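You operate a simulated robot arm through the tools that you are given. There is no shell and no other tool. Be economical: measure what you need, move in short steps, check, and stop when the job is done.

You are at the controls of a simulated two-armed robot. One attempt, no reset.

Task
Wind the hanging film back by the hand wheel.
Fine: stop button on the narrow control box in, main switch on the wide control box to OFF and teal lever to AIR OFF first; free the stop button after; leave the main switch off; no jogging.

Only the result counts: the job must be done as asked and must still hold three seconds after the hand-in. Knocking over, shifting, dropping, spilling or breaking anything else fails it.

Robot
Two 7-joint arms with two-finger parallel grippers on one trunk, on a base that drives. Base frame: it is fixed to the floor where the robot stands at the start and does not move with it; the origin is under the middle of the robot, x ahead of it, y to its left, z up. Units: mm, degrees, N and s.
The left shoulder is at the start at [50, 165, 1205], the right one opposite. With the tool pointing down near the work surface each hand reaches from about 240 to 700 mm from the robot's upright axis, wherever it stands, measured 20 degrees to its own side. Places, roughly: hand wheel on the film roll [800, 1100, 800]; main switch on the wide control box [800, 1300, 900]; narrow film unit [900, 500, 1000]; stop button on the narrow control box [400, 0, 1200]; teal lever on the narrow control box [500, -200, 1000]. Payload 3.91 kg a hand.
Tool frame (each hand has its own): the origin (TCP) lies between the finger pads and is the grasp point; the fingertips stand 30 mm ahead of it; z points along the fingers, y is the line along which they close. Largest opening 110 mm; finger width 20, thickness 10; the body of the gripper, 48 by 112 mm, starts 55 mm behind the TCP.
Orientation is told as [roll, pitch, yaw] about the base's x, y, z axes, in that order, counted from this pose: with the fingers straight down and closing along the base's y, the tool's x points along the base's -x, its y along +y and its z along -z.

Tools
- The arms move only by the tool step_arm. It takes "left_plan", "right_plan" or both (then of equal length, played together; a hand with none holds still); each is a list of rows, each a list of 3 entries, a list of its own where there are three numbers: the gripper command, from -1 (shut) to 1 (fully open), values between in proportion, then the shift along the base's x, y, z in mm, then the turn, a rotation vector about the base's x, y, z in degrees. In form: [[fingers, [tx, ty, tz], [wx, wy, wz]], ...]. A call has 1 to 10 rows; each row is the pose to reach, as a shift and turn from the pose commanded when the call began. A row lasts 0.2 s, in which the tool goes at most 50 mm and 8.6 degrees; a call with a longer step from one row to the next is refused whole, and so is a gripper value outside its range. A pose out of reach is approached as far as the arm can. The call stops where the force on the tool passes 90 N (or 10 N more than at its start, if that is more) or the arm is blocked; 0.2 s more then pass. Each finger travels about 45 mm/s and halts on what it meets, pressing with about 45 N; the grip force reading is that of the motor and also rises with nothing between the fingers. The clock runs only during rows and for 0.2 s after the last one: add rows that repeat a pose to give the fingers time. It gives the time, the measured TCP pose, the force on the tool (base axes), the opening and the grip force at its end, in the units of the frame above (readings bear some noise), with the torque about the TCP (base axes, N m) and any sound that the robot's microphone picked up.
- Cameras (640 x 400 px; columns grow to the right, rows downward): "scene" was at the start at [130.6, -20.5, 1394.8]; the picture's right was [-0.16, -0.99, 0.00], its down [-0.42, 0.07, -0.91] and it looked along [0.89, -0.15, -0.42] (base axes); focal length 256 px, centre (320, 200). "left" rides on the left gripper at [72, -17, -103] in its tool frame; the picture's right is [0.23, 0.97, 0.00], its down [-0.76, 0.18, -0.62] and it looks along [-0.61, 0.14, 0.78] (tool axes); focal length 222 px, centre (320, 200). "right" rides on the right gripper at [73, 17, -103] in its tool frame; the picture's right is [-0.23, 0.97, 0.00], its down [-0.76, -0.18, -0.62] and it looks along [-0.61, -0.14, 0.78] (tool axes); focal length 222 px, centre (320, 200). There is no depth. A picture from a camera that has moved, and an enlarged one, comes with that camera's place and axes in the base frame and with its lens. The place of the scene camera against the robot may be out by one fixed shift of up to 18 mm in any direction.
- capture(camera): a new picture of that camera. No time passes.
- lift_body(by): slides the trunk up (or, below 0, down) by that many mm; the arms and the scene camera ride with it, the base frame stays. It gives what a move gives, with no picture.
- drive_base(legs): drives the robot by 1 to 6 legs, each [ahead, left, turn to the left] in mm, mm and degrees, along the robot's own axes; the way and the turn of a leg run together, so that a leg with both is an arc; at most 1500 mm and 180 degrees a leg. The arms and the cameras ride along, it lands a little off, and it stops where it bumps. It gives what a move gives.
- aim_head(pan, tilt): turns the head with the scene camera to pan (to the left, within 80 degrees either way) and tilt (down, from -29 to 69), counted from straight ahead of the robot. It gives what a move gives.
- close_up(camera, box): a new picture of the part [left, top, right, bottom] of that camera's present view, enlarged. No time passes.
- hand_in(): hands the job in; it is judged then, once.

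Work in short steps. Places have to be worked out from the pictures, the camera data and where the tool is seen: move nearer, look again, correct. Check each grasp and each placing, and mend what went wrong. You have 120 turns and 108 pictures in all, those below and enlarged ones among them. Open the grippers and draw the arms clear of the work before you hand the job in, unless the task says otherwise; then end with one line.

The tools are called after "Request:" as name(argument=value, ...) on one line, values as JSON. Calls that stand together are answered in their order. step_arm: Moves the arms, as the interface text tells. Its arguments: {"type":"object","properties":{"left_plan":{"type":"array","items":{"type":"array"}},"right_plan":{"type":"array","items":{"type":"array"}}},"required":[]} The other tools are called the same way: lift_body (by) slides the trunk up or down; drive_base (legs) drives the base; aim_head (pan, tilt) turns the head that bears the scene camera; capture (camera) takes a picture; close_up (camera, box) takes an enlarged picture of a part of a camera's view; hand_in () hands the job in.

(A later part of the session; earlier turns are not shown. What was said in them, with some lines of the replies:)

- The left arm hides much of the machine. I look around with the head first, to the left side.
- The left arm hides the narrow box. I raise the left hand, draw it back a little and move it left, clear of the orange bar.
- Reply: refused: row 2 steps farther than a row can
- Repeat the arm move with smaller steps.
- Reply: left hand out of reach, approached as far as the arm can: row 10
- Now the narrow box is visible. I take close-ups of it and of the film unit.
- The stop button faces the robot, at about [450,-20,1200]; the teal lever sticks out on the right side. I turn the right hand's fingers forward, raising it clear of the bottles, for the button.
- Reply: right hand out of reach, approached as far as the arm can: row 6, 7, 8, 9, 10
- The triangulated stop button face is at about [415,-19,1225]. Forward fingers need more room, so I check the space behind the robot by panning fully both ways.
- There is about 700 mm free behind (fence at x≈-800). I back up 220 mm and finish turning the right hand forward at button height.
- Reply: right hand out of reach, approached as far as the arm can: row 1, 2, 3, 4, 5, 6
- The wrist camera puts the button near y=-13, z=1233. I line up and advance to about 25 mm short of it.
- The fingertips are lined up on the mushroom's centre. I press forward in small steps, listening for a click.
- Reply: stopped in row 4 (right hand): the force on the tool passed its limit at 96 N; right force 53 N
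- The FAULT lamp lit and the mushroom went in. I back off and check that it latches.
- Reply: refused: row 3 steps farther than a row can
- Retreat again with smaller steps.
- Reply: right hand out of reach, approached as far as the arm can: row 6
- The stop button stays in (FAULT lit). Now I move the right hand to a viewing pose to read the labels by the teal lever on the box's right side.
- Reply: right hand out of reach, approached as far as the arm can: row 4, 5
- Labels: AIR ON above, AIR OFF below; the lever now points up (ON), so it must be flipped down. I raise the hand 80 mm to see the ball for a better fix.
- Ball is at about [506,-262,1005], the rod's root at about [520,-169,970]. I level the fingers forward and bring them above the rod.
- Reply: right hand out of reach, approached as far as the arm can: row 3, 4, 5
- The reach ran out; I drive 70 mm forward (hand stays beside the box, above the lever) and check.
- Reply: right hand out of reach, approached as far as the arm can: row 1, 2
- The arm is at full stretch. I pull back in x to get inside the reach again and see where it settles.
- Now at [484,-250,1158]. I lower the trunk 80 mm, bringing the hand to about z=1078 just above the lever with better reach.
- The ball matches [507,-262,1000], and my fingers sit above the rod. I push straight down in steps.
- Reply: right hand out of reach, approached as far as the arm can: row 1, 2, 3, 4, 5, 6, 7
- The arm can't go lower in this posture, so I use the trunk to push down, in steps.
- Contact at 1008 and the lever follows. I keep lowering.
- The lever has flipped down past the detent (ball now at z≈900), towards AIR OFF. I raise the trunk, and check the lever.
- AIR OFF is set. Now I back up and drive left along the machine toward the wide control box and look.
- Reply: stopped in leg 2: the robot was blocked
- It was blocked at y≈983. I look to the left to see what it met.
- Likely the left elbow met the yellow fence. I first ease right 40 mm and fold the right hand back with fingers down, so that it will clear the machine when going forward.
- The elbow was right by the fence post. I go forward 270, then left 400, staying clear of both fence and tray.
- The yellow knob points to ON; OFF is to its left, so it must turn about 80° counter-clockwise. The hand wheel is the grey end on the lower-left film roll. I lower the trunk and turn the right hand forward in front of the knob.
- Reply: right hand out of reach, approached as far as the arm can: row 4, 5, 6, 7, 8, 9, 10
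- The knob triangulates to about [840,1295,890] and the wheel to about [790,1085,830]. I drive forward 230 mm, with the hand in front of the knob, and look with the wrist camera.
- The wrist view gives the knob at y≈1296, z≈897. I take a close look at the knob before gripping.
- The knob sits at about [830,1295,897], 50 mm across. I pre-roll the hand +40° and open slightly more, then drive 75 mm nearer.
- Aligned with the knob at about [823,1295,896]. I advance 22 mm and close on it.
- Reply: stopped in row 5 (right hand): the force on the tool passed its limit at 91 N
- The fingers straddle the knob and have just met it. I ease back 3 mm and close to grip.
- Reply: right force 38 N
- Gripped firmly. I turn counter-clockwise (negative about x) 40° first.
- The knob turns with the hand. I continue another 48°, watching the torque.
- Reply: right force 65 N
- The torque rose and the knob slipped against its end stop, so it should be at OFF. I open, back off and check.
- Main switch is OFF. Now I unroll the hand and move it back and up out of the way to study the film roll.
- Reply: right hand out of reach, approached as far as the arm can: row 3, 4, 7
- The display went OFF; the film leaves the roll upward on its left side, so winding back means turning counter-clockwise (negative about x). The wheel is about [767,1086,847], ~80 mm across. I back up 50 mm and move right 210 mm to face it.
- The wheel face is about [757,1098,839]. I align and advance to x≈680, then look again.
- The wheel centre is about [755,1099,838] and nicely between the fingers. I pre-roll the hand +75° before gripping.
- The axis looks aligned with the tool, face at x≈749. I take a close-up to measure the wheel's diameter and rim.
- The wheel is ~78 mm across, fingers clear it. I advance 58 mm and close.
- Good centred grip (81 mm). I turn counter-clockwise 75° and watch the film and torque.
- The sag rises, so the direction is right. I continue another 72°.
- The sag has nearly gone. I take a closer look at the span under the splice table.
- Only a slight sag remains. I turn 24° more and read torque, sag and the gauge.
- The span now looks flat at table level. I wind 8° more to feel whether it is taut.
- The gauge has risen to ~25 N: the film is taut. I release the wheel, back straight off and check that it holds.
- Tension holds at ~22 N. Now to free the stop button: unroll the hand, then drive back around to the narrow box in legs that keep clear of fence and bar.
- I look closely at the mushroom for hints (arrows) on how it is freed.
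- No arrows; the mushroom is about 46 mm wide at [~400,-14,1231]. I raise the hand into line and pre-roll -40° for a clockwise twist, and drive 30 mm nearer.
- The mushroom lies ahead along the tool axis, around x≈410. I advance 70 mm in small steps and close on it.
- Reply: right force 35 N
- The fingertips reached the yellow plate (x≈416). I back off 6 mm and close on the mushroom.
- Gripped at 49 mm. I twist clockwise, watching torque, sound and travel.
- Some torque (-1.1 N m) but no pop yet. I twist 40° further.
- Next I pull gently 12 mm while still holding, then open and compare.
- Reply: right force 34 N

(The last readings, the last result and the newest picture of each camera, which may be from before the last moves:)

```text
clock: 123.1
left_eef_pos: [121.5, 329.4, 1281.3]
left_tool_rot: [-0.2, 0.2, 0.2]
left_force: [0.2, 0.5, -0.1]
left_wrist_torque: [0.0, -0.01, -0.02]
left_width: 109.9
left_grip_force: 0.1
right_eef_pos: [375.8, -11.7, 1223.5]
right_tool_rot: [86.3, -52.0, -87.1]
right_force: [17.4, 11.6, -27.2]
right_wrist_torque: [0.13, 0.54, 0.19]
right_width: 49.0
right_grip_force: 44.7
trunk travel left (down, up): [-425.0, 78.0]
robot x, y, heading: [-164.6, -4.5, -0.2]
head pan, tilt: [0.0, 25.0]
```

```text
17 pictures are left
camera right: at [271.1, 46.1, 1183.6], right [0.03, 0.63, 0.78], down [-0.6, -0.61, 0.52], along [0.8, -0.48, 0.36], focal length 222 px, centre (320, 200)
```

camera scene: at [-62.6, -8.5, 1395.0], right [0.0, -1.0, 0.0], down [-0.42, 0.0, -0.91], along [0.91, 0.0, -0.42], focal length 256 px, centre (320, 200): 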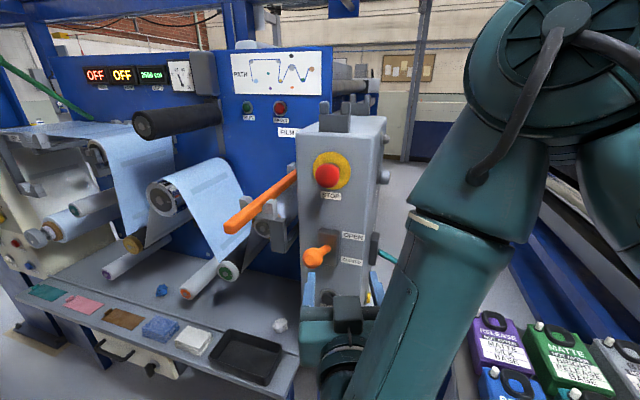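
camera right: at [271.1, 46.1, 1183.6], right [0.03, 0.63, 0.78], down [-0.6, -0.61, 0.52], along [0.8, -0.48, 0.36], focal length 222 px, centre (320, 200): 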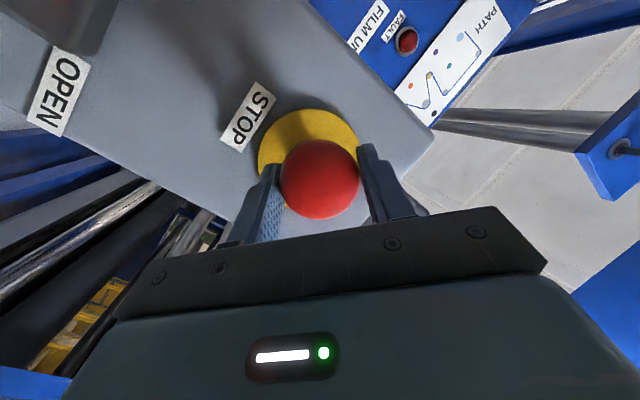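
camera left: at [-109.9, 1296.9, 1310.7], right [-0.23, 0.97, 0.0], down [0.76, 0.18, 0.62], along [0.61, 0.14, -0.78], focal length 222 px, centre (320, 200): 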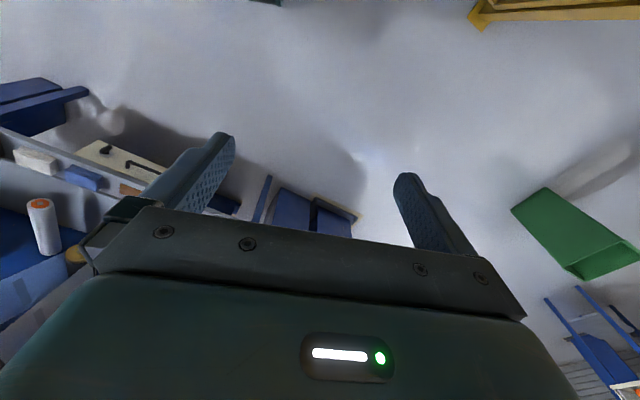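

The mushroom came out with the hand by ~11 mm. I open, back off straight, and compare.

Request:
step_arm(right_plan=[[-0.3, [0, 0, 0], [0, 0, 0]], [0.4, [0, 0, 0], [0, 0, 0]], [0.4, [0, 0, 0], [0, 0, 0]], [0.4, [0, 0, 0], [0, 0, 0]], [0.4, [-40, 0, 0], [0, 0, 0]], [0.4, [-85, 0, 0], [0, 0, 0]], [0.4, [-130, 0, 0], [0, 0, 0]]])

Request:
step_arm(right_plan=[[0.4, [0, -40, -20], [-8, 0, 0]], [0.4, [0, -80, -40], [-16, 0, 0]], [0.4, [0, -120, -60], [-24, 0, 0]], [0.4, [0, -150, -80], [-32, 0, 0]], [0.4, [0, -150, -80], [-37, 0, 0]]])

Request:
drive_base(legs=[[-55, 0, 0]])

Request:
close_up(camera="scene", box=[240, 80, 480, 360])

```text
clock: 124.7
left_eef_pos: [113.4, 327.1, 1283.9]
left_tool_rot: [-0.1, -0.1, 0.3]
left_force: [0.3, -0.3, 0.0]
left_wrist_torque: [0.01, -0.01, -0.02]
left_width: 110.0
left_grip_force: 0.0
right_eef_pos: [240.9, -12.7, 1230.7]
right_tool_rot: [87.9, -51.9, -88.5]
right_force: [-0.1, -0.2, -0.9]
right_wrist_torque: [-0.01, -0.03, -0.04]
right_width: 77.0
right_grip_force: 0.0
trunk travel left (down, up): [-425.0, 78.0]
robot x, y, heading: [-167.5, -3.3, 0.1]
head pan, tilt: [0.0, 25.0]
```

```text
clock: 125.9
left_eef_pos: [114.5, 325.1, 1283.7]
left_tool_rot: [-0.1, -0.1, 0.2]
left_force: [0.1, 0.6, -0.6]
left_wrist_torque: [-0.01, 0.01, -0.02]
left_width: 110.0
left_grip_force: 0.1
right_eef_pos: [273.6, -139.5, 1143.3]
right_tool_rot: [41.0, -88.4, -42.2]
right_force: [0.0, 0.1, 0.6]
right_wrist_torque: [-0.01, 0.02, -0.02]
right_width: 76.9
right_grip_force: 0.0
right hand out of reach, approached as far as the arm can: row 2, 3, 4, 5
trunk travel left (down, up): [-425.0, 78.0]
robot x, y, heading: [-163.5, -2.9, 0.2]
head pan, tilt: [0.0, 25.0]
```

```text
clock: 126.8
left_eef_pos: [58.6, 325.9, 1284.5]
left_tool_rot: [0.0, -0.1, 0.2]
left_force: [-1.4, -0.5, 0.0]
left_wrist_torque: [0.03, -0.04, -0.01]
left_width: 109.9
left_grip_force: 0.1
right_eef_pos: [218.3, -139.0, 1145.5]
right_tool_rot: [43.8, -88.5, -44.9]
right_force: [0.3, -1.0, -0.5]
right_wrist_torque: [0.0, 0.0, 0.04]
right_width: 76.9
right_grip_force: 0.1
trunk travel left (down, up): [-425.0, 78.0]
robot x, y, heading: [-219.4, -0.4, 0.3]
head pan, tilt: [0.0, 25.0]
```

```text
1.43 times, centred on (360, 220) of scene
camera zoom: at [-88.5, -8.5, 1395.1], right [0.0, -1.0, 0.0], down [-0.42, 0.0, -0.91], along [0.91, 0.0, -0.42], focal length 365 px, centre (263, 171)
```

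zoom: 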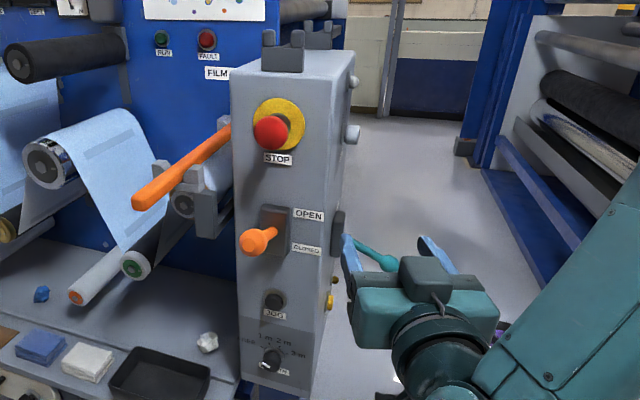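

The mushroom stands out again as at the start. I open the gripper fully and take a last look at gauge, film and controls.

Request:
step_arm(right_plan=[[1, [-20, 0, 0], [0, 0, 0]], [1, [-40, 0, 0], [0, 0, 0]], [1, [-40, 0, 0], [0, 0, 0]]])

Request:
close_up(camera="scene", box=[300, 140, 420, 280])

Request:
aim_head(pan=30, tilt=15)

Request:
close_up(camera="scene", box=[160, 60, 480, 260])

```text
clock: 127.6
left_eef_pos: [60.4, 325.7, 1282.8]
left_tool_rot: [-0.1, -0.1, 0.4]
left_force: [0.5, -0.3, 0.2]
left_wrist_torque: [0.0, -0.01, 0.03]
left_width: 109.9
left_grip_force: 0.1
right_eef_pos: [209.2, -124.0, 1136.4]
right_tool_rot: [41.9, -88.4, -43.0]
right_force: [0.6, -0.2, 0.9]
right_wrist_torque: [0.0, -0.02, -0.02]
right_width: 110.0
right_grip_force: 0.0
right hand out of reach, approached as far as the arm can: row 1, 2, 3
trunk travel left (down, up): [-425.0, 78.0]
robot x, y, heading: [-218.2, -3.4, 0.2]
head pan, tilt: [0.0, 25.0]
```

```text
2.86 times, centred on (360, 210) of scene
camera zoom: at [-87.2, -8.6, 1394.9], right [0.0, -1.0, 0.0], down [-0.42, 0.0, -0.91], along [0.91, 0.0, -0.42], focal length 731 px, centre (206, 171)
```

zoom: 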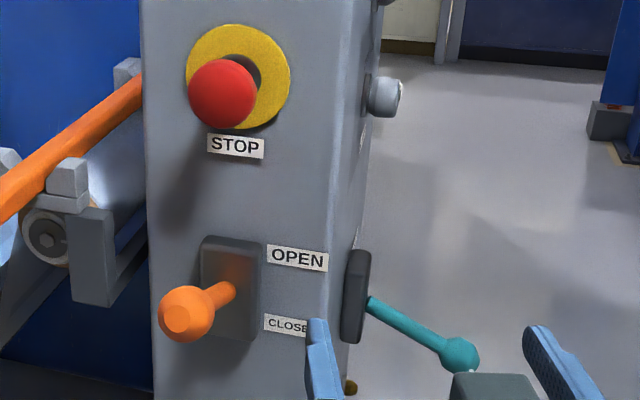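

```text
clock: 128.6
left_eef_pos: [60.0, 325.7, 1282.9]
left_tool_rot: [-0.1, -0.1, 0.2]
left_force: [0.8, 0.0, -0.7]
left_wrist_torque: [0.0, -0.01, -0.04]
left_width: 109.9
left_grip_force: 0.0
right_eef_pos: [208.8, -124.8, 1136.3]
right_tool_rot: [42.3, -88.5, -43.5]
right_force: [-0.3, -1.4, 0.5]
right_wrist_torque: [0.0, -0.01, 0.0]
right_width: 109.8
right_grip_force: 0.1
trunk travel left (down, up): [-425.0, 78.0]
robot x, y, heading: [-216.4, -4.4, 0.3]
head pan, tilt: [30.0, 15.0]
```

```text
2.00 times, centred on (320, 160) of scene
camera zoom: at [-98.5, 38.1, 1411.1], right [0.5, -0.86, 0.0], down [-0.22, -0.13, -0.97], along [0.84, 0.48, -0.26], focal length 512 px, centre (320, 280)
```

zoom: 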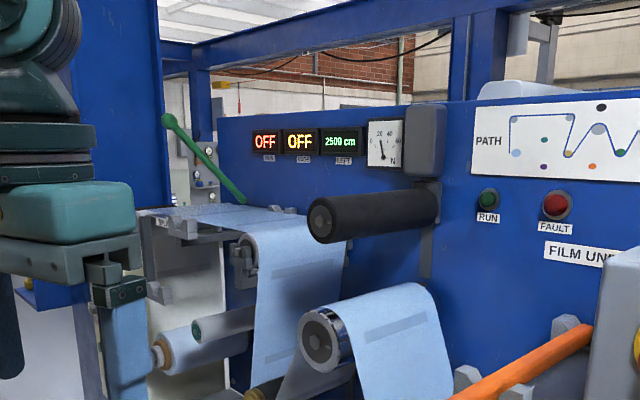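

The film lies flat across the splice table and the gauge holds at about 22 N. The stop button is out, the air lever is off and the main switch is off, so I hand in.

Request:
hand_in()

```text
The job is handed in.
```

The hanging film is wound back by the hand wheel and taut (gauge about 22 N), with the main switch OFF, the teal lever at AIR OFF, the stop button freed and no jogging; once, driving left, the robot was stopped by an obstacle, probably the yellow fence, and I saw no damage.
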